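You operate a simulated robot arm through the tools that you are given. There is no shell and no other tool.

Carry out the task below with a simulated robot arm. There is one attempt and no reset: what you move stays moved.

## Task
Let the drawing board down flat and set the green knob to HOLD.
Fine: green knob to FREE first, ease the red knob half way and leave it so, then bring the board down.
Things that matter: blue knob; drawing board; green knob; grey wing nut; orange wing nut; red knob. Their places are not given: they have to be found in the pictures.

It is judged by the outcome, as a careful person would: the job done as asked, and still so three seconds after it is handed in. It fails if anything else is knocked over, pushed out of place, dropped, spilled or broken.

## Robot
A 7-joint arm with a two-finger parallel gripper, fixed in place. Base frame: the origin is on the floor under the middle of its stand, x ahead of it, y to its left, z up. Units: cm, degrees, N and s.
It reaches about 147.9 cm from its shoulder. Its first joint turns from -166.0 to 166.0 degrees. Payload 4.4 kg.
The tool frame sits at the grasp point between the pads (the TCP): z along the fingers, y along the line on which they close. The tips reach 2.3 cm beyond it. Largest opening 9.4 cm; finger width 3.8, thickness 1; the body of the gripper, 5.4 by 9.6 cm, starts 3.9 cm behind the TCP.
Orientation is told as [roll, pitch, yaw] about the base's x, y, z axes, in that order, counted from this pose: with the fingers straight down and closing along the base's y, the tool's x points along the base's -x, its y along +y and its z along -z.

## Interface
- The arm moves only by the tool arm_command. Its argument "deltas" is a list that holds one entry, the list of rows, each a list of 7 numbers: the turn, a rotation vector about the tool's x, y, z in degrees, then the shift along the tool's x, y, z in mm, then the closure in counts, from 0 (fully open) to 255 (shut). In form: [[[ax, ay, az, dx, dy, dz, fingers], ...]]. A call has 1 to 20 rows; each row shifts and turns the commanded pose from where the row before left it, along the tool's axes as they then stand. Each row takes 0.2 s and may step no farther than 5 cm and 8.6 degrees from the row before; otherwise, or with a gripper value out of range, the whole call is refused. Where a pose cannot be reached the arm comes as near as it can. A force on the tool above 40 N (or 10 N above the force at the start of the call, whichever is more), or a blocked arm, ends the call early, and 0.2 s more pass. The fingers move at their own pace (about 7.2 cm/s each) and stop on an object; they squeeze with about 22 N. The grip force told is the motor's: it shows also when the fingers shut on nothing. Time passes only in rows, and 0.2 s behind the last, so rows that do not move let the fingers close. The reply holds the time, the measured pose of the TCP, the force on the tool along the base axes, the opening and the grip force, in the units named above and with some noise, with the torque about the TCP (base axes, N m) and any sound that the robot's microphone picked up.
- Cameras (640 x 400 px; columns grow to the right, rows downward): "scene" is fixed at [40.15, -49.93, 177.82]; the picture's right is [0.91, -0.41, 0.00], its down [-0.23, -0.51, -0.83] and it looks along [0.34, 0.76, -0.56] (base axes); focal length 361 px, centre (320, 200). "wrist" rides on the gripper at [8.6, 1.6, -7.4] in the tool frame; the picture's right is [-0.18, 0.98, 0.00], its down [-0.58, -0.11, -0.81] and it looks along [-0.79, -0.15, 0.59] (tool axes); focal length 243 px, centre (320, 200).
- camera(camera): a new picture of that camera. No time passes.
- locate(camera, pixels): there is no depth. For up to 12 entries [column, row, z] of the newest picture of that camera ("zoom" is the newest enlarged one), the place [x, y] in the base frame at which the ray of that pixel passes the height z, good to about 0.3 cm. No time passes.
- zoom(camera, box): a new picture of the part [left, top, right, bottom] of that camera's present view, enlarged. No time passes.
- job_done(): hands the job in; it is judged then, once.

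Open the gripper and draw the arm clear of the work before you hand the job in, unless the task says otherwise.

The tools are called after ">>>" by a JSON object that holds its "op" and its "data". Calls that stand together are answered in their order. arm_command: Moves the arm, as the interface text tells. Its arguments: {"type":"object","properties":{"deltas":{"type":"array"}},"required":["deltas"]} The other tools are called the same way: camera (camera) takes a picture; locate (camera, pixels) gives the place at which the rays of pixels pass given heights; zoom (camera, box) takes an enlarged picture of a part of a camera's view; job_done () hands the job in.

At the start:

```text
clock: 0.0
tcp_pos: [55.5, 59.82, 135.64]
tcp_rot: [-0.1, 0.0, 0.0]
ft_force: [0.2, -0.1, 0.3]
moment: [-0.02, 0.02, 0.03]
finger_gap: 9.41
finger_force: 0.1
```

scene: 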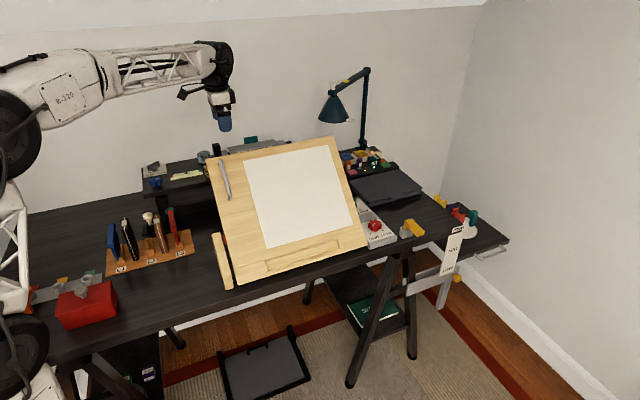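
wrist: 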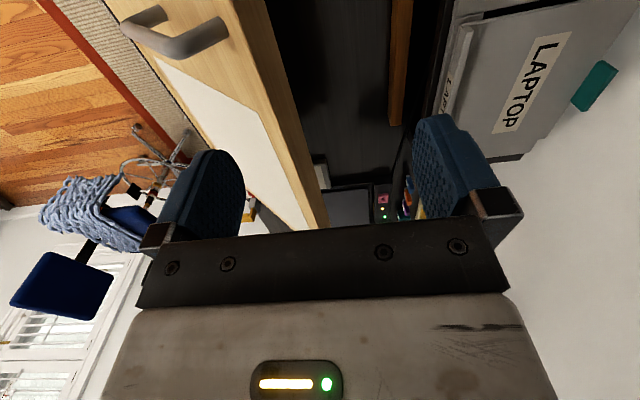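

The scene shows a tilted drawing board around (285,205), a knob at (375,225) red, and some knobs further right at (470,220). I zoom in on these areas to find all knobs and labels.

>>> {"op": "zoom", "data": {"camera": "scene", "box": [330, 170, 430, 260]}}

>>> {"op": "zoom", "data": {"camera": "scene", "box": [400, 180, 520, 300]}}

>>> {"op": "zoom", "data": {"camera": "scene", "box": [190, 130, 390, 300]}}

>>> {"op": "zoom", "data": {"camera": "scene", "box": [20, 190, 220, 340]}}

```text
4.44 times, centred on (380, 215) of scene
```

zoom: 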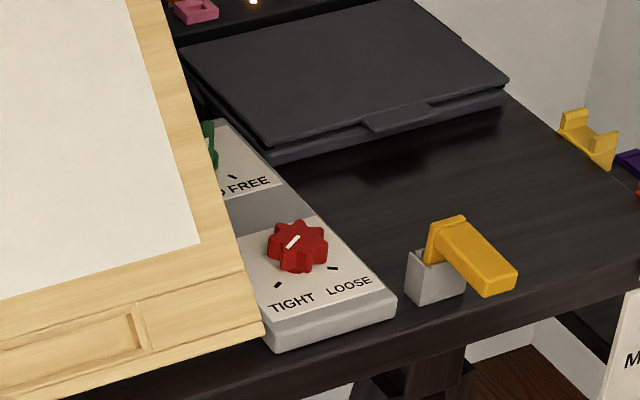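

```text
3.33 times, centred on (460, 240) of scene
```

zoom: 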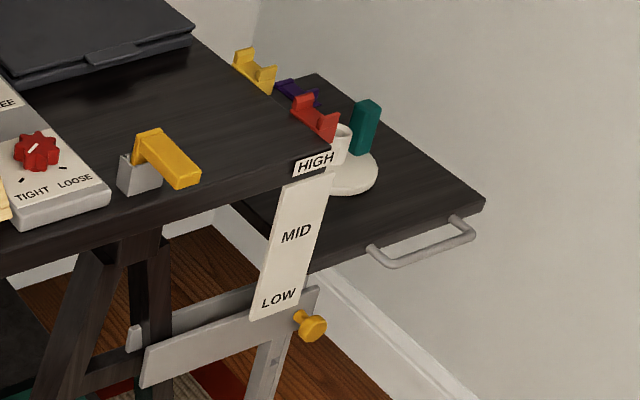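

```text
2.35 times, centred on (290, 215) of scene
```

zoom: 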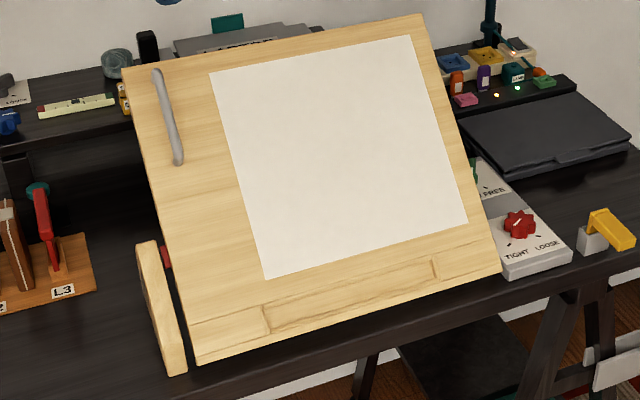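

```text
2.67 times, centred on (120, 265) of scene
```

zoom: 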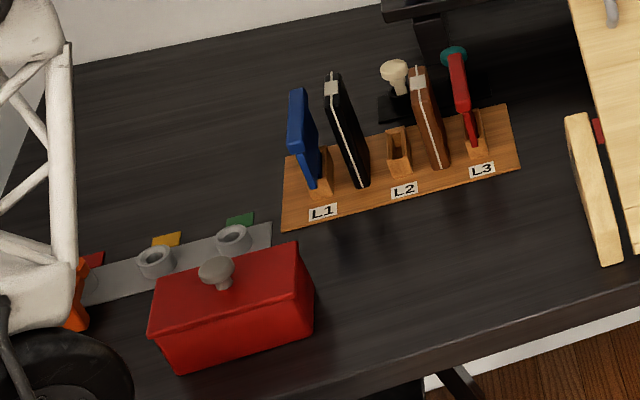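

I see the red knob (TIGHT/LOOSE) at (375,225) and part of a green knob (…/FREE) hidden behind the board edge near (362,203). I locate some points at trial heights to build geometry.

>>> {"op": "locate", "data": {"camera": "scene", "pixels": [[237, 289, 75], [368, 247, 75], [207, 158, 75], [207, 158, 110], [335, 137, 75], [335, 137, 110], [375, 225, 78], [362, 203, 78], [392, 247, 75], [453, 227, 75], [228, 290, 75], [105, 275, 75]]}}

>>> {"op": "zoom", "data": {"camera": "wrist", "box": [220, 80, 460, 230]}}

>>> {"op": "zoom", "data": {"camera": "wrist", "box": [60, 0, 340, 230]}}

```text
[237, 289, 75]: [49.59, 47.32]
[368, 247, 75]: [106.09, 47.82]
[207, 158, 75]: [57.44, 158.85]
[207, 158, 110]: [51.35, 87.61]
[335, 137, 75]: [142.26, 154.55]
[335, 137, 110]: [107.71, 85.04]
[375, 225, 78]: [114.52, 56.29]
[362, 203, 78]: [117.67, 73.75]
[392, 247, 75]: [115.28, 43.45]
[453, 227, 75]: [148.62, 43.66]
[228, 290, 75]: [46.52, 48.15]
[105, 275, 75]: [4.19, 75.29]
```

```text
2.67 times, centred on (340, 155) of wrist
```

zoom: 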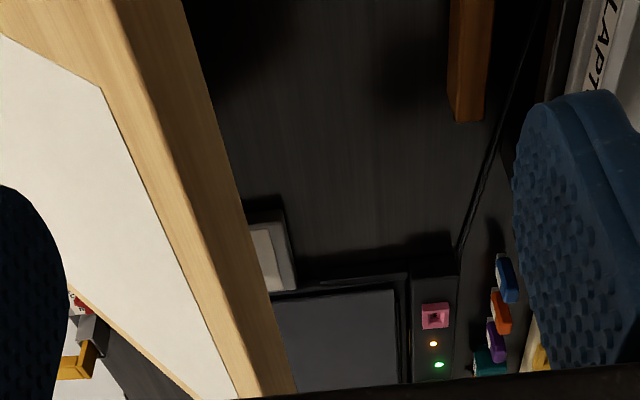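

```text
1.74 times, centred on (200, 115) of wrist
```

zoom: 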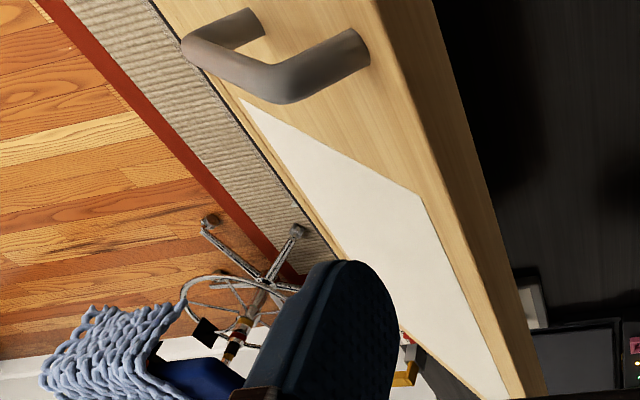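

Consistent with a board hinged at its front edge (y≈47, x≈50–106), its top edge at about z=110, with the knob panel to the right at x≈108–121. I move the hand up-and-right over the board, high and clear, to look at the panel with the wrist camera.

>>> {"op": "arm_command", "data": {"deltas": [[[0, 0, 0, -40, -5, 0, 0], [0, 0, 0, -40, -5, 0, 0], [0, 0, 0, -40, -5, 0, 0], [0, 0, 0, -40, -5, 0, 0], [0, 0, 0, -40, -5, 0, 0], [0, 0, 0, -40, -5, 0, 0], [0, 0, 0, -40, -5, 0, 0], [0, 0, 0, -40, -5, 0, 0]]]}}

>>> {"op": "camera", "data": {"camera": "wrist"}}

>>> {"op": "camera", "data": {"camera": "scene"}}

```text
clock: 1.8
tcp_pos: [87.6, 55.94, 135.69]
tcp_rot: [-0.1, 0.0, -0.1]
ft_force: [-0.3, 0.0, 0.5]
moment: [0.01, -0.04, -0.01]
finger_gap: 9.39
finger_force: 0.0
```

```text
taken
```

wrist: 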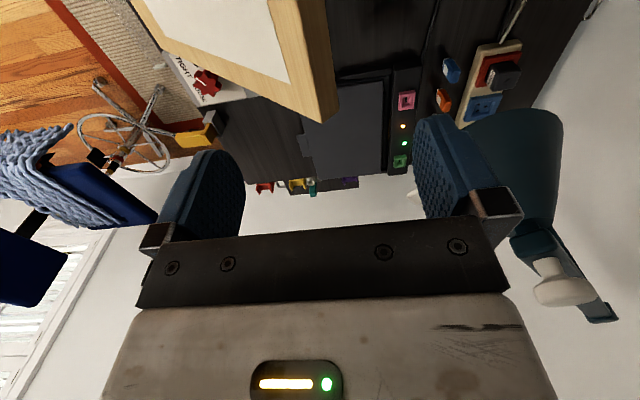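

```text
taken
```

scene: 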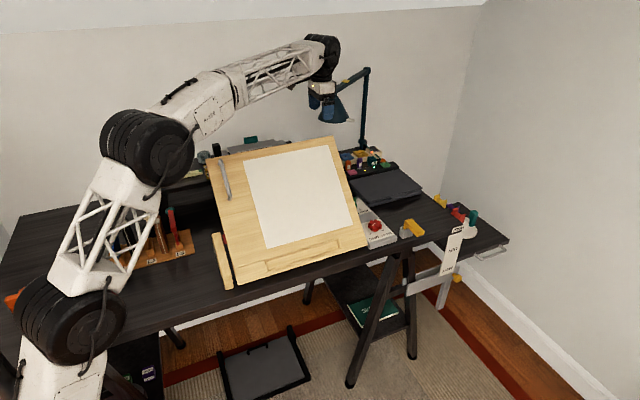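

From here the board hides the green knob, so I need a view from in front of the panel. I shift right and forward and yaw the tool 90° so the wrist camera looks toward +y, still high.

>>> {"op": "arm_command", "data": {"deltas": [[[0, 0, 0, -40, -35, 0, 0], [0, 0, 0, -40, -35, 0, 0], [0, 0, 0, -40, -35, 0, 0], [0, 0, 0, -40, -35, 0, 0], [0, 0, 0, -40, -35, 0, 0], [0, 0, 0, -40, -35, 0, 0]]]}}

>>> {"op": "arm_command", "data": {"deltas": [[[0, 0, -8.5, 0, 0, 0, 0], [0, 0, -8.5, 0, 0, 0, 0], [0, 0, -8.5, 0, 0, 0, 0], [0, 0, -8.5, 0, 0, 0, 0], [0, 0, -8.5, 0, 0, 0, 0], [0, 0, -8.5, 0, 0, 0, 0], [0, 0, -8.5, 0, 0, 0, 0], [0, 0, -8.5, 0, 0, 0, 0], [0, 0, -8.5, 0, 0, 0, 0], [0, 0, -8.5, 0, 0, 0, 0], [0, 0, -5, 0, 0, 0, 0]]]}}

>>> {"op": "camera", "data": {"camera": "wrist"}}

>>> {"op": "camera", "data": {"camera": "scene"}}

```text
refused: row 1 steps farther than a row can; nothing moved
```

```text
clock: 4.2
tcp_pos: [87.53, 55.79, 135.69]
tcp_rot: [0.0, 0.0, 90.1]
ft_force: [0.2, 0.2, 0.7]
moment: [-0.03, 0.01, -0.01]
finger_gap: 9.38
finger_force: 0.0
```

```text
taken
```

wrist: 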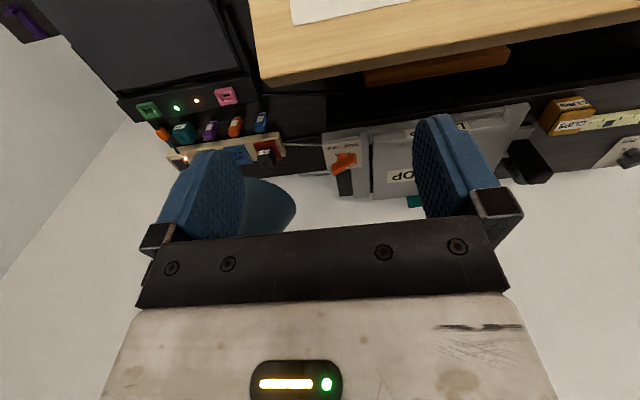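

```text
taken
```

scene: 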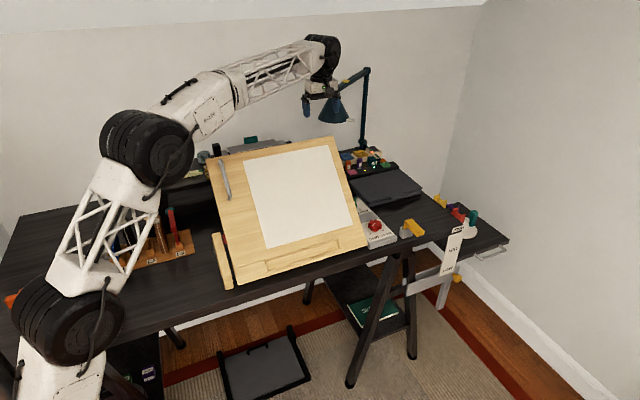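

The translation was refused (too large a step) and only the yaw happened; TCP is at (87.5,55.8,135.7), yaw 90. Now I move to about (113,36,127) in smaller steps to look at the panel from the front.

>>> {"op": "arm_command", "data": {"deltas": [[[0, 0, 0, 28, -36, 10, 0], [0, 0, 0, 28, -36, 10, 0], [0, 0, 0, 28, -36, 10, 0], [0, 0, 0, 28, -36, 10, 0], [0, 0, 0, 28, -36, 10, 0], [0, 0, 0, 28, -36, 10, 0], [0, 0, 0, 28, -36, 10, 0]]]}}

>>> {"op": "camera", "data": {"camera": "wrist"}}

>>> {"op": "camera", "data": {"camera": "scene"}}

```text
clock: 5.8
tcp_pos: [112.72, 36.14, 128.8]
tcp_rot: [-0.1, 0.1, 90.0]
ft_force: [0.4, 0.2, 0.4]
moment: [-0.01, -0.02, -0.02]
finger_gap: 9.4
finger_force: 0.0
```

```text
taken
```

wrist: 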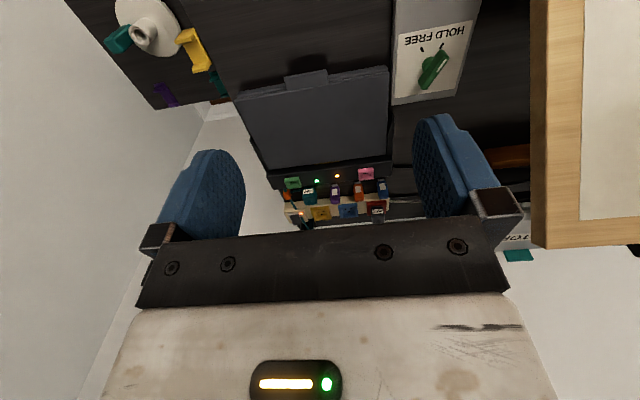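

```text
taken
```

scene: 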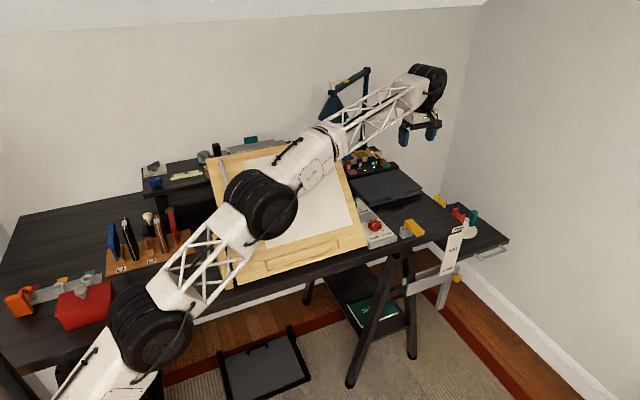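

The green knob and its HOLD/FREE plate appear at (434,68) in the wrist picture. I zoom in on it, and on the scene's blue knob near (155,183).

>>> {"op": "zoom", "data": {"camera": "wrist", "box": [380, 0, 500, 110]}}

>>> {"op": "locate", "data": {"camera": "wrist", "pixels": [[434, 68, 76], [434, 68, 80], [392, 105, 75], [454, 97, 75], [434, 68, 78]]}}

>>> {"op": "zoom", "data": {"camera": "scene", "box": [130, 130, 300, 210]}}

>>> {"op": "zoom", "data": {"camera": "scene", "box": [350, 200, 400, 250]}}

```text
3.64 times, centred on (440, 55) of wrist
```

zoom: 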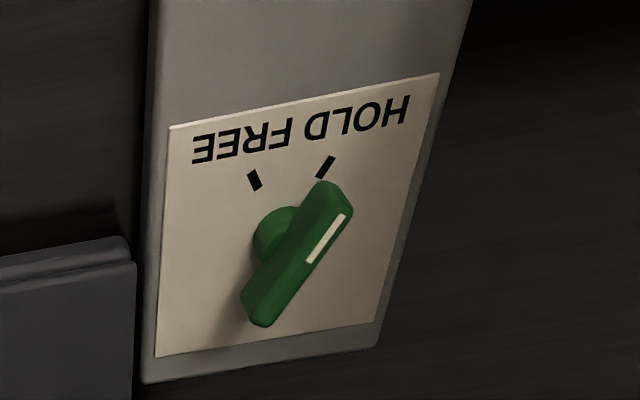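

```text
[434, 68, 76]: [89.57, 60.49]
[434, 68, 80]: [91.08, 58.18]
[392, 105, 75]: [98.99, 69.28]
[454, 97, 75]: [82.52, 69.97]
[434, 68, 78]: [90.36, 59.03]
```

```text
3.76 times, centred on (215, 170) of scene
```

zoom: 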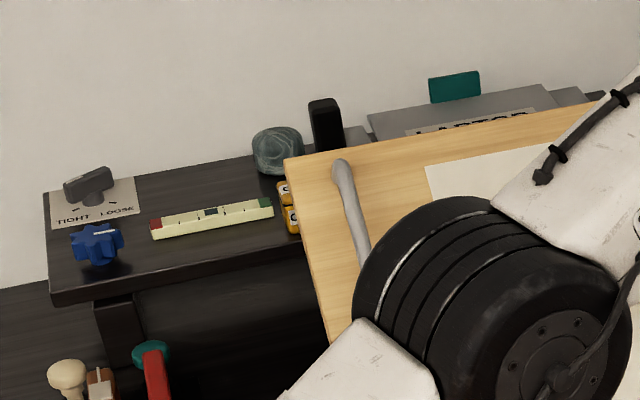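

```text
8.00 times, centred on (375, 225) of scene
```

zoom: 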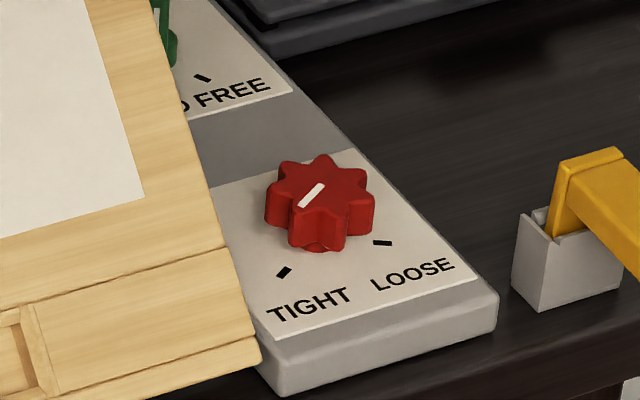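

Stereo between the two views shows the desk is higher than I assumed: green knob near (98,46,102), board top-right corner near (93,56,125). I move the hand lower in front of the panel, about (99,23,123), to see both knobs.

>>> {"op": "arm_command", "data": {"deltas": [[[0, 0, 0, 26, 27, 12, 0], [0, 0, 0, 26, 27, 12, 0], [0, 0, 0, 26, 27, 12, 0], [0, 0, 0, 26, 27, 12, 0], [0, 0, 0, 26, 27, 12, 0]]]}}

>>> {"op": "camera", "data": {"camera": "wrist"}}

>>> {"op": "camera", "data": {"camera": "scene"}}

```text
clock: 7.0
tcp_pos: [99.26, 23.27, 122.6]
tcp_rot: [0.1, 0.0, 90.1]
ft_force: [0.0, -0.2, 0.9]
moment: [0.04, 0.06, 0.03]
finger_gap: 9.37
finger_force: 0.0
```

```text
taken
```

wrist: 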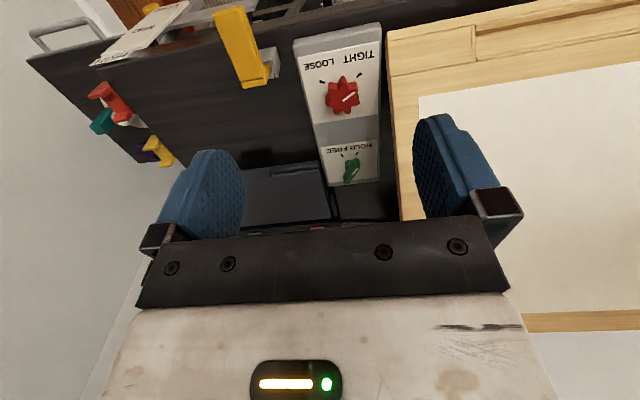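

```text
taken
```

scene: 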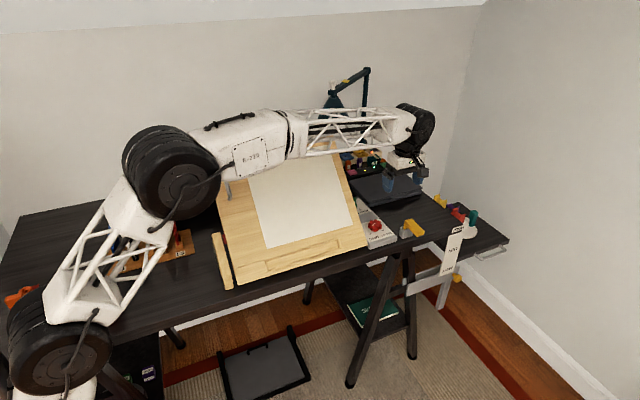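

Both knobs are now visible: red at (342,95), green at (351,168) in the wrist picture. I zoom on them and triangulate heights.

>>> {"op": "zoom", "data": {"camera": "wrist", "box": [290, 20, 400, 125]}}

>>> {"op": "locate", "data": {"camera": "wrist", "pixels": [[342, 96, 98], [342, 96, 102], [342, 96, 104], [351, 169, 102], [351, 169, 104], [292, 39, 97], [380, 22, 97], [387, 28, 97], [400, 222, 97]]}}

>>> {"op": "locate", "data": {"camera": "scene", "pixels": [[375, 225, 98], [375, 225, 102], [375, 225, 104], [354, 203, 102], [354, 203, 104], [237, 289, 97], [368, 247, 97], [397, 241, 97], [372, 250, 97], [335, 137, 125], [207, 158, 125]]}}

>>> {"op": "zoom", "data": {"camera": "wrist", "box": [310, 125, 410, 225]}}

```text
3.81 times, centred on (345, 72) of wrist
```

zoom: 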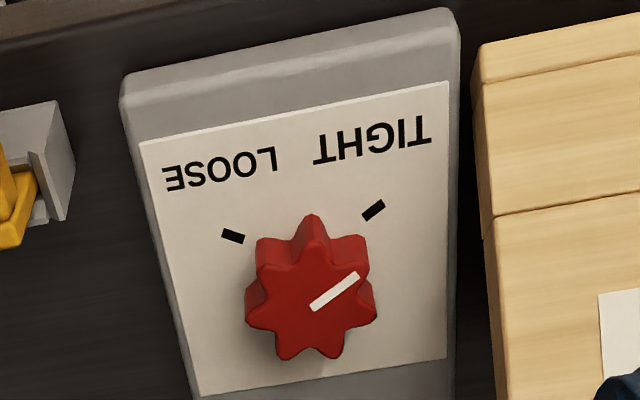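

```text
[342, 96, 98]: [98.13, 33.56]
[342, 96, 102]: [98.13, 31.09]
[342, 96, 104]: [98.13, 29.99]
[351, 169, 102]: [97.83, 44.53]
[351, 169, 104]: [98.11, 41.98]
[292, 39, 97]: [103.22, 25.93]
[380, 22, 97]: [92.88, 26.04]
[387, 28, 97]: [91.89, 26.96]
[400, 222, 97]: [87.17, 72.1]
```

```text
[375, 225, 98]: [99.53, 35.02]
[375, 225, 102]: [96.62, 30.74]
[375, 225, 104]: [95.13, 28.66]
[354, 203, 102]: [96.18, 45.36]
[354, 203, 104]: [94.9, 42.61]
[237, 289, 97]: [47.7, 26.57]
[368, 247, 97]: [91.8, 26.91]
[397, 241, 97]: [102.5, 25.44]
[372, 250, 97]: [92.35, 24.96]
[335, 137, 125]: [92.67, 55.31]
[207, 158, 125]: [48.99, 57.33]
```

```text
4.00 times, centred on (360, 175) of wrist
```

zoom: 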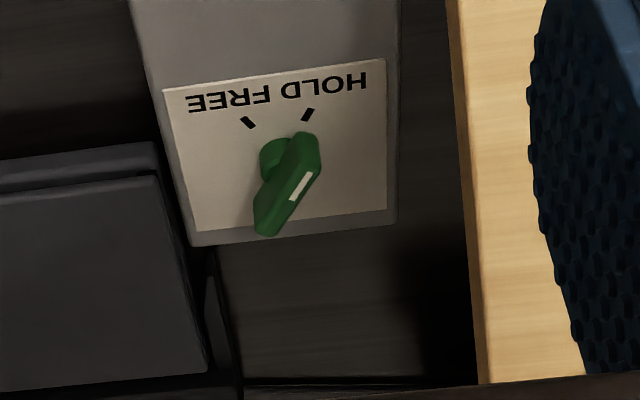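

Red knob's pointer aligns with TIGHT and green's with HOLD. I now measure tick directions on the newest enlarged picture (green plate) at the plate height.

>>> {"op": "locate", "data": {"camera": "zoom", "pixels": [[302, 121, 99], [313, 109, 99], [255, 128, 99], [242, 117, 99], [163, 90, 99], [366, 57, 99], [387, 208, 99], [196, 232, 99], [291, 200, 103], [311, 173, 103], [266, 228, 103], [310, 140, 103]]}}

>>> {"op": "zoom", "data": {"camera": "wrist", "box": [325, 140, 375, 190]}}

```text
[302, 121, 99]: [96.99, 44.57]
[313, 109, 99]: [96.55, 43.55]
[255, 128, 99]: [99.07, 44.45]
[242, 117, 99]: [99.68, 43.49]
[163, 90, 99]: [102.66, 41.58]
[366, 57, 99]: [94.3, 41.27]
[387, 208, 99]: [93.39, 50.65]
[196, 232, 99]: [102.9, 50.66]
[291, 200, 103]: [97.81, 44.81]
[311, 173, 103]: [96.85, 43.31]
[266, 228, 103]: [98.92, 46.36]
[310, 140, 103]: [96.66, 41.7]
```

```text
8.00 times, centred on (350, 165) of wrist
```

zoom: 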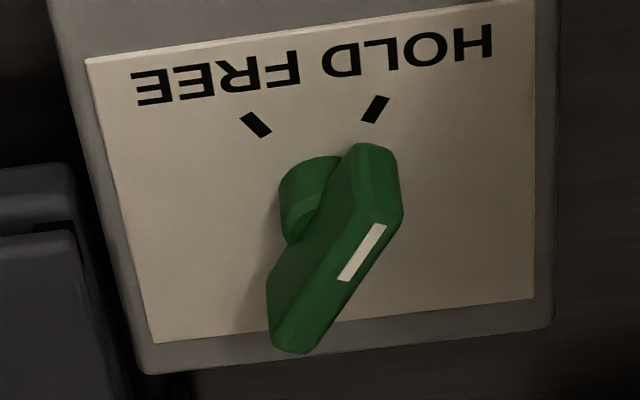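

Triangulation gives the panel top at z≈97.6, green knob axis ≈(98,47.8), its top ≈100.8, board tilted ~45° with its right edge at x≈92–93. Before touching anything I check what lies under the board: move to the right (x≈114) and yaw to 180° so the camera looks toward −x under the board.

>>> {"op": "arm_command", "data": {"deltas": [[[0, 0, 0, -28, -30, 10, 0], [0, 0, 0, -28, -30, 10, 0], [0, 0, 0, -28, -30, 10, 0], [0, 0, 0, -28, -30, 10, 0], [0, 0, 0, -28, -30, 10, 0], [0, 0, -8.5, 0, 0, 0, 0], [0, 0, -8.5, 0, 0, 0, 0], [0, 0, -8.5, 0, 0, 0, 0], [0, 0, -8.5, 0, 0, 0, 0], [0, 0, -8.5, 0, 0, 0, 0], [0, 0, -8.5, 0, 0, 0, 0], [0, 0, -8.5, 0, 0, 0, 0], [0, 0, -8.5, 0, 0, 0, 0], [0, 0, -8.5, 0, 0, 0, 0], [0, 0, -8.5, 0, 0, 0, 0], [0, 0, -5, 0, 0, 0, 0]]]}}

>>> {"op": "camera", "data": {"camera": "wrist"}}

>>> {"op": "camera", "data": {"camera": "scene"}}

```text
clock: 10.4
tcp_pos: [114.16, 37.17, 117.59]
tcp_rot: [0.1, 0.0, -179.8]
ft_force: [0.0, -0.6, -0.3]
moment: [-0.02, 0.0, 0.0]
finger_gap: 9.41
finger_force: 0.0
```

```text
taken
```

wrist: 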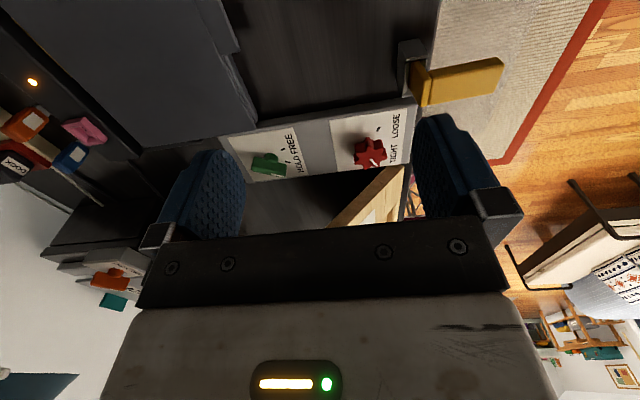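

```text
taken
```

scene: 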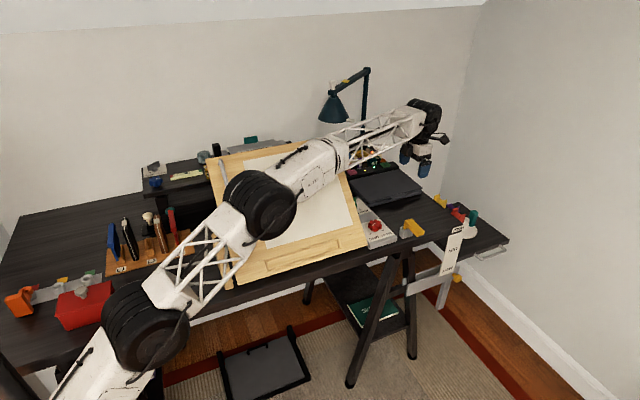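

From the right side the view under the board (around (350,200)) is dark; I zoom there and on the knobs.

>>> {"op": "zoom", "data": {"camera": "wrist", "box": [240, 150, 420, 240]}}

>>> {"op": "zoom", "data": {"camera": "wrist", "box": [220, 100, 420, 190]}}

>>> {"op": "locate", "data": {"camera": "zoom", "pixels": [[100, 100, 97.6]]}}

```text
3.56 times, centred on (330, 195) of wrist
```

zoom: 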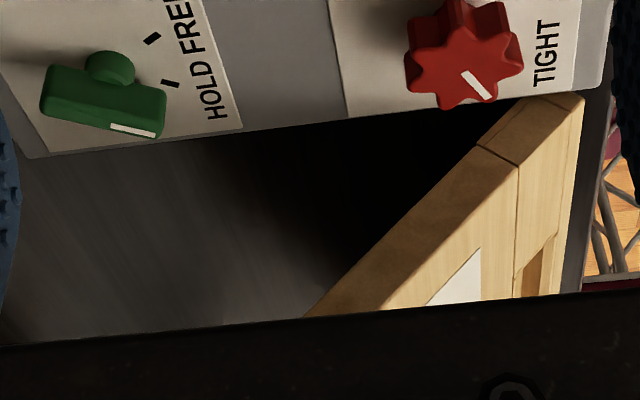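

```text
3.20 times, centred on (320, 145) of wrist
```

zoom: 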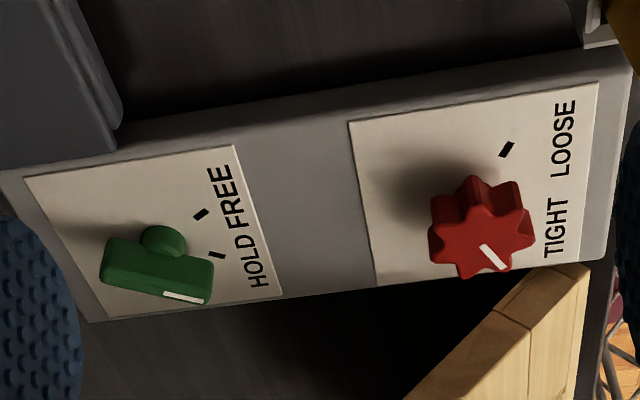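

```text
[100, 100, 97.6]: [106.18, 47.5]
```

This view shows both knobs well. I locate ticks and pointer lines at plate and knob-top heights in this enlarged picture.

>>> {"op": "locate", "data": {"camera": "zoom", "pixels": [[209, 208, 97.6], [194, 219, 97.6], [226, 257, 97.6], [208, 253, 97.6], [513, 143, 97.6], [501, 157, 97.6], [164, 294, 100.8], [203, 302, 100.8], [483, 246, 100.8], [504, 269, 100.8], [235, 147, 97.6], [24, 178, 97.6]]}}

>>> {"op": "locate", "data": {"camera": "zoom", "pixels": [[280, 295, 97.6], [347, 121, 97.6], [599, 83, 97.6], [579, 262, 97.6], [378, 286, 97.6], [590, 265, 97.6], [590, 265, 99], [104, 245, 100], [213, 262, 100], [430, 240, 100.8], [535, 240, 100.8], [460, 278, 100.8]]}}

```text
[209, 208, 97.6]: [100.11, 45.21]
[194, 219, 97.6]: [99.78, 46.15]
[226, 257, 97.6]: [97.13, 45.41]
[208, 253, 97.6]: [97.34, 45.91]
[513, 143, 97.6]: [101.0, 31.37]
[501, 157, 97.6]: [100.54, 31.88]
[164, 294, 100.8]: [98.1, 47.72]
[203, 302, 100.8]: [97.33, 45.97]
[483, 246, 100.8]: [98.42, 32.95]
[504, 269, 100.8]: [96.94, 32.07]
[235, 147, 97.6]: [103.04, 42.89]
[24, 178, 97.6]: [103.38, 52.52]
```

```text
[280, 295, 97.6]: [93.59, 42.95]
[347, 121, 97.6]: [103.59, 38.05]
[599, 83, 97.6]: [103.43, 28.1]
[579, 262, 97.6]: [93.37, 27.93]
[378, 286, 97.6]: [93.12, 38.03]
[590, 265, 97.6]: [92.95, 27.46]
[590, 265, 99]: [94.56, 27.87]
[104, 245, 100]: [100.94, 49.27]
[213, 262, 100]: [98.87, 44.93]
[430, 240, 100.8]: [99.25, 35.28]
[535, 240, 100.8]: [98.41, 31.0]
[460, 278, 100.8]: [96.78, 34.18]
```

Axes found: green knob ≈(98.3,47.7), red knob ≈(98.4,33.0), ticks at ±30° (green) and ±60° (red) about −y, table clear under the board on this side. I turn the tool to yaw 60, lean it 20° away from the board, and set the opening to about 4 cm while still clear at x≈114.

>>> {"op": "arm_command", "data": {"deltas": [[[0, 0, 8.5, 0, 0, 0, 60], [0, 0, 8.5, 0, 0, 0, 100], [0, 0, 8.5, 0, 0, 0, 146], [0, 0, 8.5, 0, 0, 0, 146], [0, 0, 8.5, 0, 0, 0, 146], [0, 0, 8.5, 0, 0, 0, 146], [0, 0, 8.5, 0, 0, 0, 146], [0, 0, 8.5, 0, 0, 0, 146], [0, 0, 8.5, 0, 0, 0, 146], [0, 0, 8.5, 0, 0, 0, 146], [0, 0, 8.5, 0, 0, 0, 146], [0, 0, 8.5, 0, 0, 0, 146], [0, 0, 8.5, 0, 0, 0, 146], [0, 0, 8.5, 0, 0, 0, 146], [0, 0, 1.2, 0, 0, 0, 146], [-6.67, 0, 0, 0, 0, 0, 146], [-6.67, 0, 0, 0, 0, 0, 146], [-6.66, 0, 0, 0, 0, 0, 146]]]}}

>>> {"op": "camera", "data": {"camera": "wrist"}}

>>> {"op": "camera", "data": {"camera": "scene"}}

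```text
clock: 14.2
tcp_pos: [114.12, 37.26, 117.74]
tcp_rot: [20.1, -0.1, 59.8]
ft_force: [0.2, 0.0, 1.0]
moment: [0.0, -0.02, 0.01]
finger_gap: 3.99
finger_force: 0.1
```

```text
taken
```

wrist: 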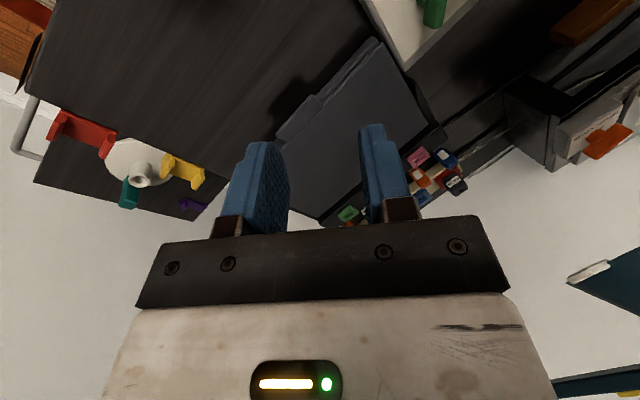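

```text
taken
```

scene: 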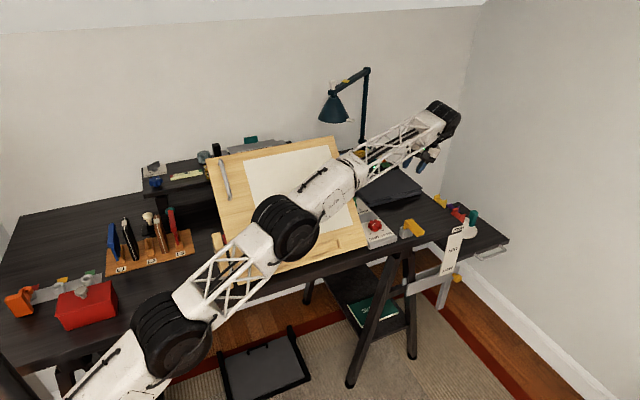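

The tool is leaned 20° at yaw 60 with a 4 cm opening. Now I move to above the green knob, about (98.3,47.7,112), keeping clear of the board edge at x≈93.

>>> {"op": "arm_command", "data": {"deltas": [[[0, 0, 0, -2.2, 31.6, 23.6, 146], [0, 0, 0, -2.2, 31.6, 23.6, 146], [0, 0, 0, -2.2, 31.6, 23.6, 146], [0, 0, 0, -2.2, 31.6, 23.6, 146], [0, 0, 0, -2.2, 31.6, 23.6, 146]]]}}

>>> {"op": "camera", "data": {"camera": "wrist"}}

>>> {"op": "camera", "data": {"camera": "scene"}}

```text
clock: 15.4
tcp_pos: [98.5, 47.58, 111.95]
tcp_rot: [20.0, 0.0, 59.8]
ft_force: [0.7, -0.9, -0.2]
moment: [-0.07, -0.04, -0.02]
finger_gap: 4.03
finger_force: 0.1
```

```text
taken
```

wrist: 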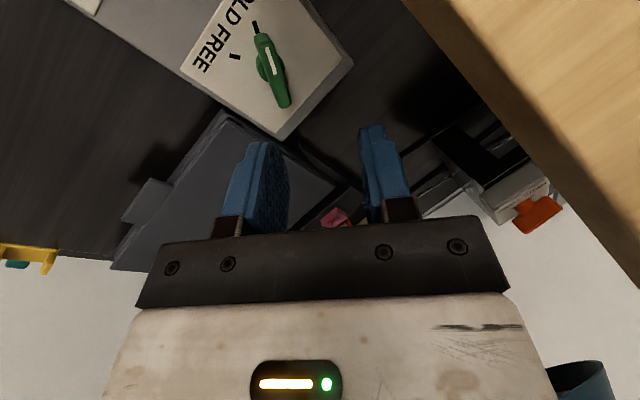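

```text
taken
```

scene: 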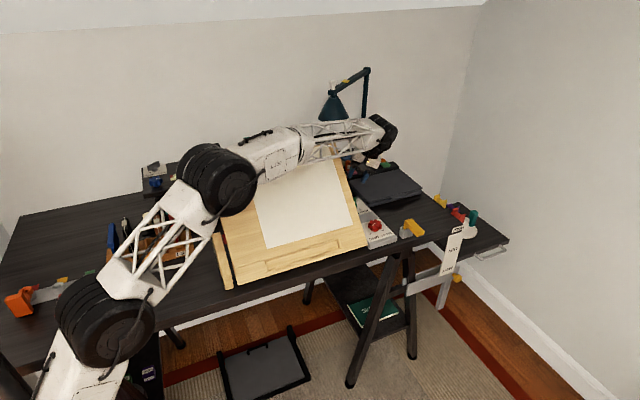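

The green bar is at (270,68) in the wrist picture. I zoom and locate its line and ends to check alignment before descending.

>>> {"op": "zoom", "data": {"camera": "wrist", "box": [210, 10, 330, 120]}}

>>> {"op": "locate", "data": {"camera": "wrist", "pixels": [[266, 46, 100.8], [272, 70, 100.8], [260, 35, 100.8], [284, 106, 100.8], [254, 27, 97.6], [235, 56, 97.6], [280, 140, 97.6], [353, 62, 97.6], [182, 66, 97.6]]}}

```text
3.64 times, centred on (270, 65) of wrist
```

zoom: 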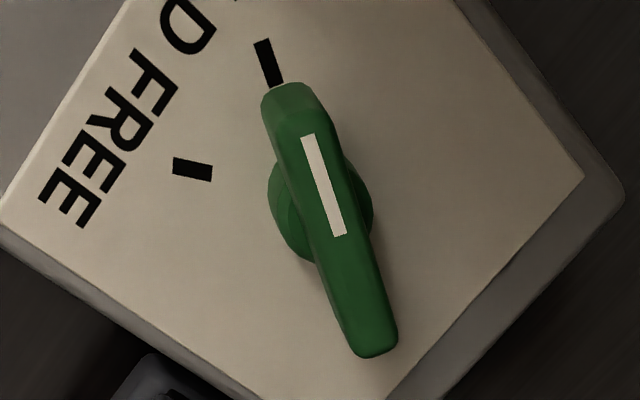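

```text
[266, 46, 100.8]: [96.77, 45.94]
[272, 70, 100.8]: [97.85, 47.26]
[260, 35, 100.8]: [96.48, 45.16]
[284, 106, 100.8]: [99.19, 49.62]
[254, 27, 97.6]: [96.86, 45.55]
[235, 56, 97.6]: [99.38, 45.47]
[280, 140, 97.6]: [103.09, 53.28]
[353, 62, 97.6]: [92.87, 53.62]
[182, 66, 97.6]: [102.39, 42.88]
```

Bar centre ≈(97.9,47.4), axis ≈(98.1,47.6), bar aligned with the tool's x axis. I descend to z≈101.7 with the fingers straddling the bar.

>>> {"op": "arm_command", "data": {"deltas": [[[0, 0, 0, 0.9, -7.8, 24.5, 150], [0, 0, 0, 0.9, -7.8, 24.5, 150], [0, 0, 0, 0.9, -7.8, 24.5, 150], [0, 0, 0, 0.9, -7.8, 24, 150]]]}}

>>> {"op": "camera", "data": {"camera": "wrist"}}

>>> {"op": "zoom", "data": {"camera": "wrist", "box": [220, 100, 420, 240]}}

>>> {"op": "camera", "data": {"camera": "scene"}}

```text
clock: 16.4
tcp_pos: [97.93, 47.64, 101.7]
tcp_rot: [20.0, -0.1, 59.9]
ft_force: [-0.3, -1.1, 0.8]
moment: [-0.01, -0.02, -0.01]
finger_gap: 3.85
finger_force: 0.1
```

```text
taken
```

wrist: 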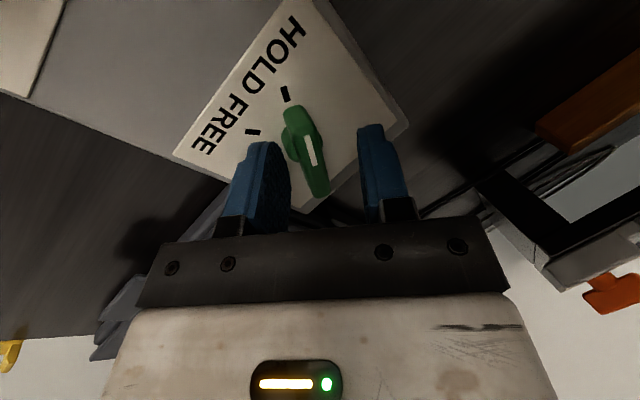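

```text
2.86 times, centred on (320, 170) of wrist
```

zoom: 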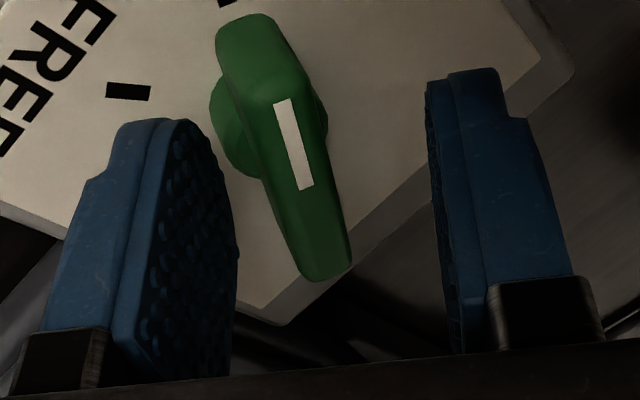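

```text
taken
```

scene: 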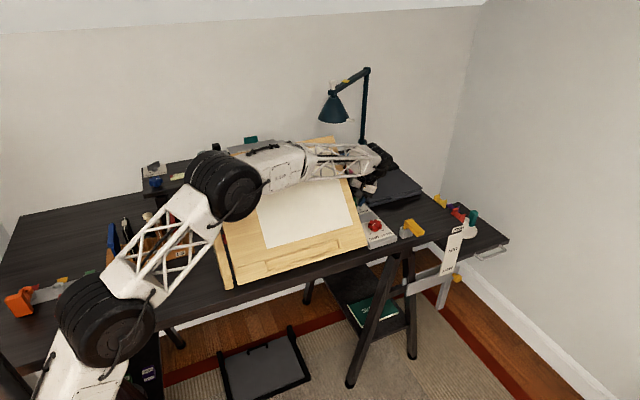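

The bar sits between the fingers, slightly left of centre (line start at (303,187) in the zoom). I shift 2–3 mm, lower by 4 mm, and close on the bar.

>>> {"op": "arm_command", "data": {"deltas": [[[0, 0, 0, 0, -2.9, 3.8, 175], [0, 0, 0, 0, 0, 0, 200], [0, 0, 0, 0, 0, 0, 225], [0, 0, 0, 0, 0, 0, 255], [0, 0, 0, 0, 0, 0, 255], [0, 0, 0, 0, 0, 0, 255]]]}}

>>> {"op": "zoom", "data": {"camera": "wrist", "box": [220, 60, 420, 240]}}

```text
clock: 17.5
tcp_pos: [98.33, 47.37, 101.14]
tcp_rot: [19.8, 0.1, 59.6]
ft_force: [14.3, 2.7, -5.0]
moment: [-0.51, -0.73, -0.03]
finger_gap: 1.69
finger_force: 45.0
stopped in row 5: the force on the tool passed its limit at 42 N (the readings are from after the stop); the commanded pose is now the measured one
```

```text
2.22 times, centred on (320, 150) of wrist
```

zoom: 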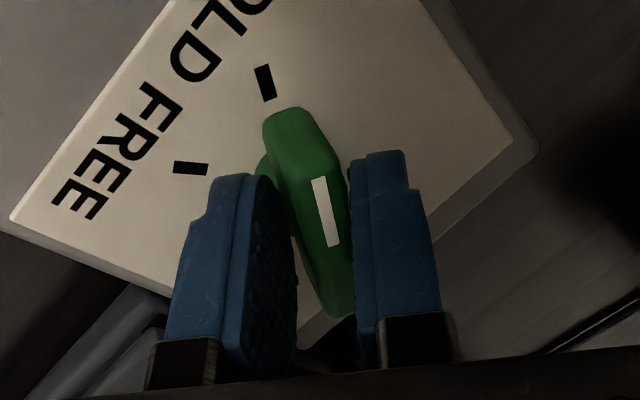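

Gripped: gap 1.69 cm on the bar. I turn it counter-clockwise (from above) about the vertical in 4° steps, 7 rows first, then check.

>>> {"op": "arm_command", "data": {"deltas": [[[0, 1.37, -3.76, 0, 0, 0, 255], [0, 1.37, -3.76, 0, 0, 0, 255], [0, 1.37, -3.76, 0, 0, 0, 255], [0, 1.37, -3.76, 0, 0, 0, 255], [0, 1.37, -3.76, 0, 0, 0, 255], [0, 1.37, -3.76, 0, 0, 0, 255], [0, 1.37, -3.76, 0, 0, 0, 255]]]}}

>>> {"op": "camera", "data": {"camera": "wrist"}}

>>> {"op": "zoom", "data": {"camera": "wrist", "box": [220, 60, 420, 240]}}

```text
clock: 18.1
tcp_pos: [98.42, 47.35, 101.12]
tcp_rot: [19.7, -0.1, 66.7]
ft_force: [13.5, 3.8, -2.9]
moment: [-0.99, -0.54, -0.1]
finger_gap: 1.69
finger_force: 45.7
stopped in row 2: the force on the tool passed its limit at 43 N (the readings are from after the stop); the commanded pose is now the measured one
```

```text
taken
```

wrist: 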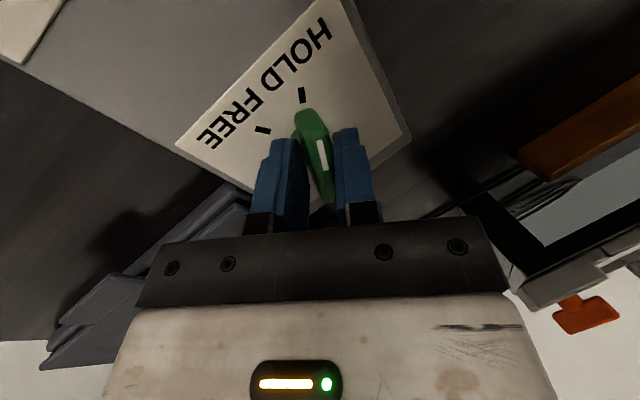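

```text
2.22 times, centred on (320, 150) of wrist
```

zoom: 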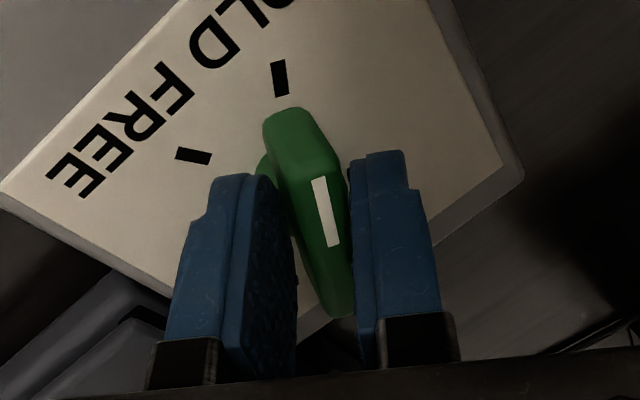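

The knob is turning with the fingers (about 7° so far), but the side force (+x 13.5 N) shows the grip is off-centre toward −x. I shift the tool ~2.5 mm along −tool y to relieve it and read the force.

>>> {"op": "arm_command", "data": {"deltas": [[[0, 0, 0, 0, -1.2, -0.4, 255], [0, 0, 0, 0, -1.2, -0.4, 255], [0, 0, 0, 0, 0, 0, 255]]]}}

```text
clock: 18.8
tcp_pos: [98.22, 47.34, 101.04]
tcp_rot: [19.9, 0.0, 66.9]
ft_force: [-16.5, -4.5, 4.7]
moment: [-0.08, -0.38, 0.11]
finger_gap: 1.71
finger_force: 45.2
stopped in row 3: the force on the tool passed its limit at 44 N (the readings are from after the stop); the commanded pose is now the measured one
```

The side force swung to −16 N, so the full squeeze on the tilted bar makes the contact fight the arm. I relax the squeeze to just past the bar's width (count ~213) and read the force again.

>>> {"op": "arm_command", "data": {"deltas": [[[0, 0, 0, 0, 0, 0, 213], [0, 0, 0, 0, 0, 0, 213]]]}}

>>> {"op": "zoom", "data": {"camera": "wrist", "box": [220, 60, 420, 240]}}

```text
clock: 19.4
tcp_pos: [98.36, 47.38, 101.22]
tcp_rot: [19.8, 0.0, 66.8]
ft_force: [-23.3, -3.2, 6.7]
moment: [-1.05, 0.04, 0.16]
finger_gap: 1.73
finger_force: 45.2
```

```text
2.22 times, centred on (320, 150) of wrist
```

zoom: 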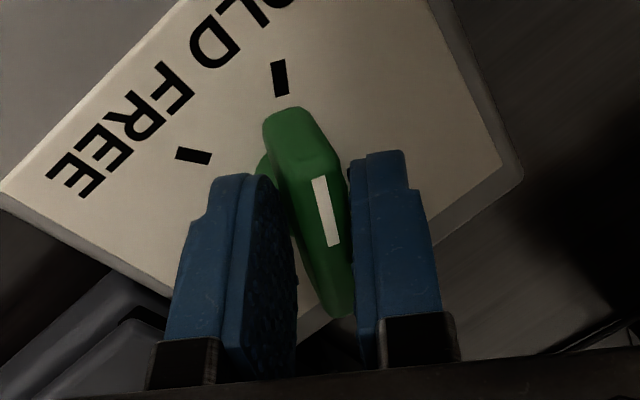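

Squeeze still saturates. I open slightly so the fingers only cage the bar (gap ≈1.95 cm) and will turn it like a wrench.

>>> {"op": "arm_command", "data": {"deltas": [[[0, 0, 0, 0, 0, 0, 202], [0, 0, 0, 0, 0, 0, 202]]]}}

```text
clock: 19.9
tcp_pos: [98.36, 47.35, 101.26]
tcp_rot: [19.8, 0.0, 66.8]
ft_force: [0.3, 0.4, 0.3]
moment: [0.0, 0.03, 0.0]
finger_gap: 1.95
finger_force: 0.0
```

Forces are zero with the bar caged. Now I turn 4° per row for 7 rows.

>>> {"op": "arm_command", "data": {"deltas": [[[0, 1.37, -3.76, 0, 0, 0, 202], [0, 1.37, -3.76, 0, 0, 0, 202], [0, 1.37, -3.76, 0, 0, 0, 202], [0, 1.37, -3.76, 0, 0, 0, 202], [0, 1.37, -3.76, 0, 0, 0, 202], [0, 1.37, -3.76, 0, 0, 0, 202], [0, 1.37, -3.76, 0, 0, 0, 202]]]}}

>>> {"op": "camera", "data": {"camera": "wrist"}}

>>> {"op": "zoom", "data": {"camera": "wrist", "box": [220, 60, 420, 240]}}

```text
clock: 21.6
tcp_pos: [98.4, 47.39, 101.24]
tcp_rot: [20.0, 0.1, 94.9]
ft_force: [10.5, 5.2, 6.4]
moment: [0.22, -0.28, -0.05]
finger_gap: 2.33
finger_force: 4.1
```

```text
taken
```

wrist: 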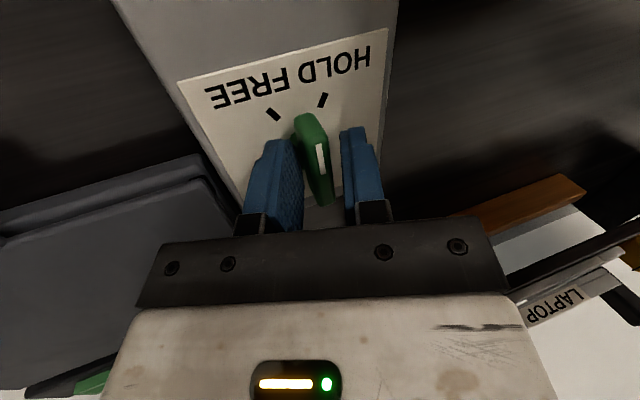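

```text
2.22 times, centred on (320, 150) of wrist
```

zoom: 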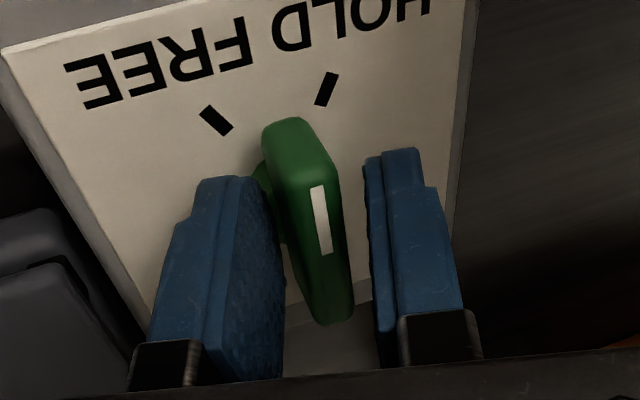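

The bar has followed to about midway between HOLD and FREE. I continue turning about 30° more.

>>> {"op": "arm_command", "data": {"deltas": [[[0, 1.37, -3.76, 0, 0, 0, 204], [0, 1.37, -3.76, 0, 0, 0, 204], [0, 1.37, -3.76, 0, 0, 0, 204], [0, 1.37, -3.76, 0, 0, 0, 204], [0, 1.37, -3.76, 0, 0, 0, 204], [0, 1.37, -3.76, 0, 0, 0, 204], [0, 0, 0, 0, 0, 0, 204]]]}}

>>> {"op": "camera", "data": {"camera": "wrist"}}

>>> {"op": "zoom", "data": {"camera": "wrist", "box": [220, 60, 420, 240]}}

```text
clock: 23.1
tcp_pos: [98.39, 47.24, 101.38]
tcp_rot: [19.7, 0.0, 118.8]
ft_force: [17.5, 17.8, 6.9]
moment: [0.65, -0.41, -0.22]
finger_gap: 2.77
finger_force: 9.7
```

```text
taken
```

wrist: 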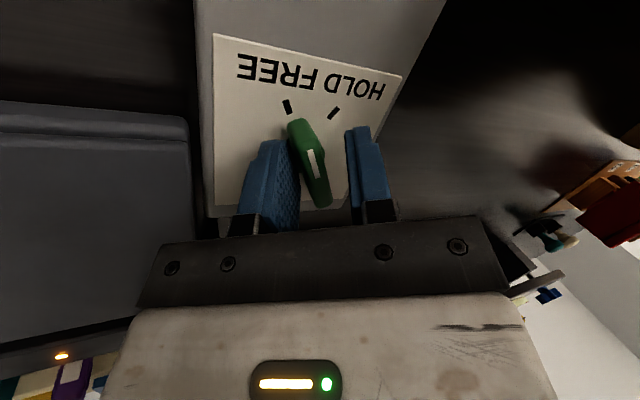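

```text
2.22 times, centred on (320, 150) of wrist
```

zoom: 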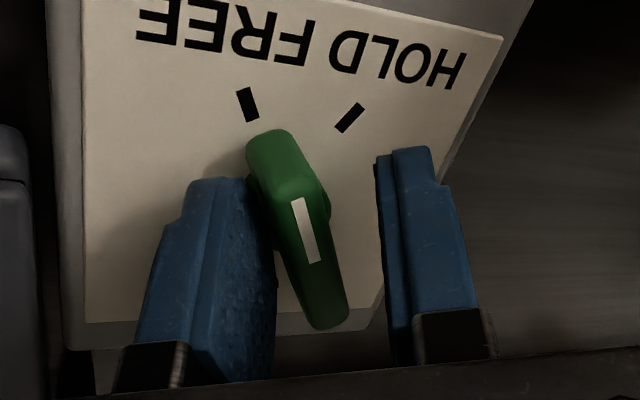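

The bar is near the FREE tick. I locate the pointer line and both ticks to measure the actual angle.

>>> {"op": "locate", "data": {"camera": "zoom", "pixels": [[318, 262, 100.8], [298, 200, 100.8], [253, 120, 97.6], [241, 88, 97.6], [339, 130, 97.6], [361, 106, 97.6], [268, 132, 100.3], [333, 325, 100.3]]}}

>>> {"op": "zoom", "data": {"camera": "wrist", "box": [270, 80, 350, 220]}}

```text
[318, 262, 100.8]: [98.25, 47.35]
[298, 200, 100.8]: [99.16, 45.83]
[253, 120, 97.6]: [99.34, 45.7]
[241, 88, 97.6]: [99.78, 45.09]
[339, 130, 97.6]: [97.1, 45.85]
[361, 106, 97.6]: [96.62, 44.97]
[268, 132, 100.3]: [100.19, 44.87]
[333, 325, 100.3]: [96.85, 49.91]
```

```text
2.86 times, centred on (310, 150) of wrist
```

zoom: 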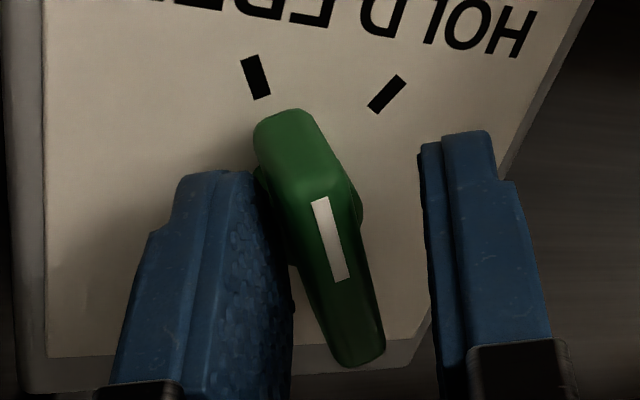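

The pointer line measures ≈31–33° toward FREE, matching the FREE tick (≈33°). I open the fingers and re-check.

>>> {"op": "arm_command", "data": {"deltas": [[[0, 0, 0, 0, 0, 0, 170], [0, 0, 0, 0, 0, 0, 146], [0, 0, 0, 0, 0, 0, 146]]]}}

>>> {"op": "zoom", "data": {"camera": "wrist", "box": [220, 60, 420, 240]}}

>>> {"op": "camera", "data": {"camera": "scene"}}

```text
clock: 23.9
tcp_pos: [98.49, 47.17, 101.4]
tcp_rot: [19.9, 0.2, 118.8]
ft_force: [-7.1, -12.2, 34.2]
moment: [0.16, 0.01, 0.11]
finger_gap: 3.03
finger_force: 0.0
```

```text
2.22 times, centred on (320, 150) of wrist
```

zoom: 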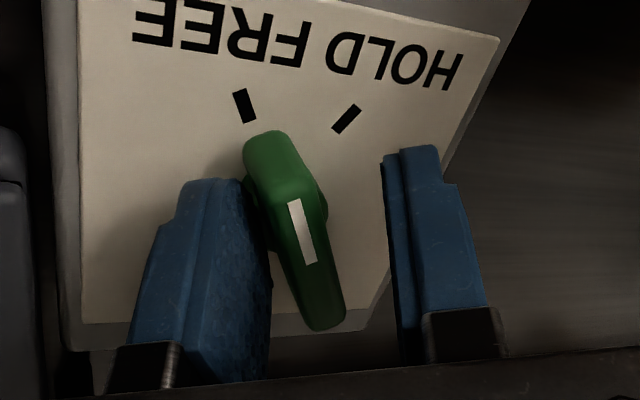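

```text
taken
```

scene: 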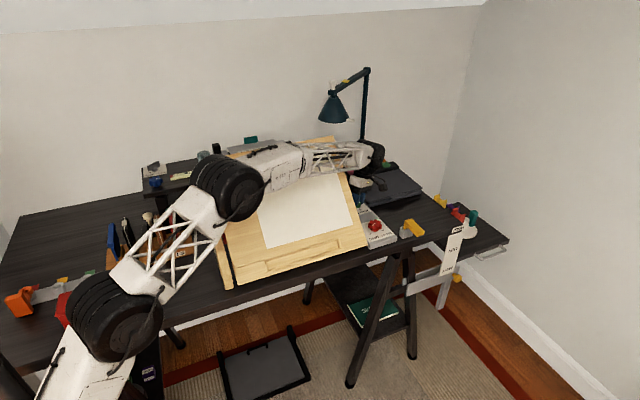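

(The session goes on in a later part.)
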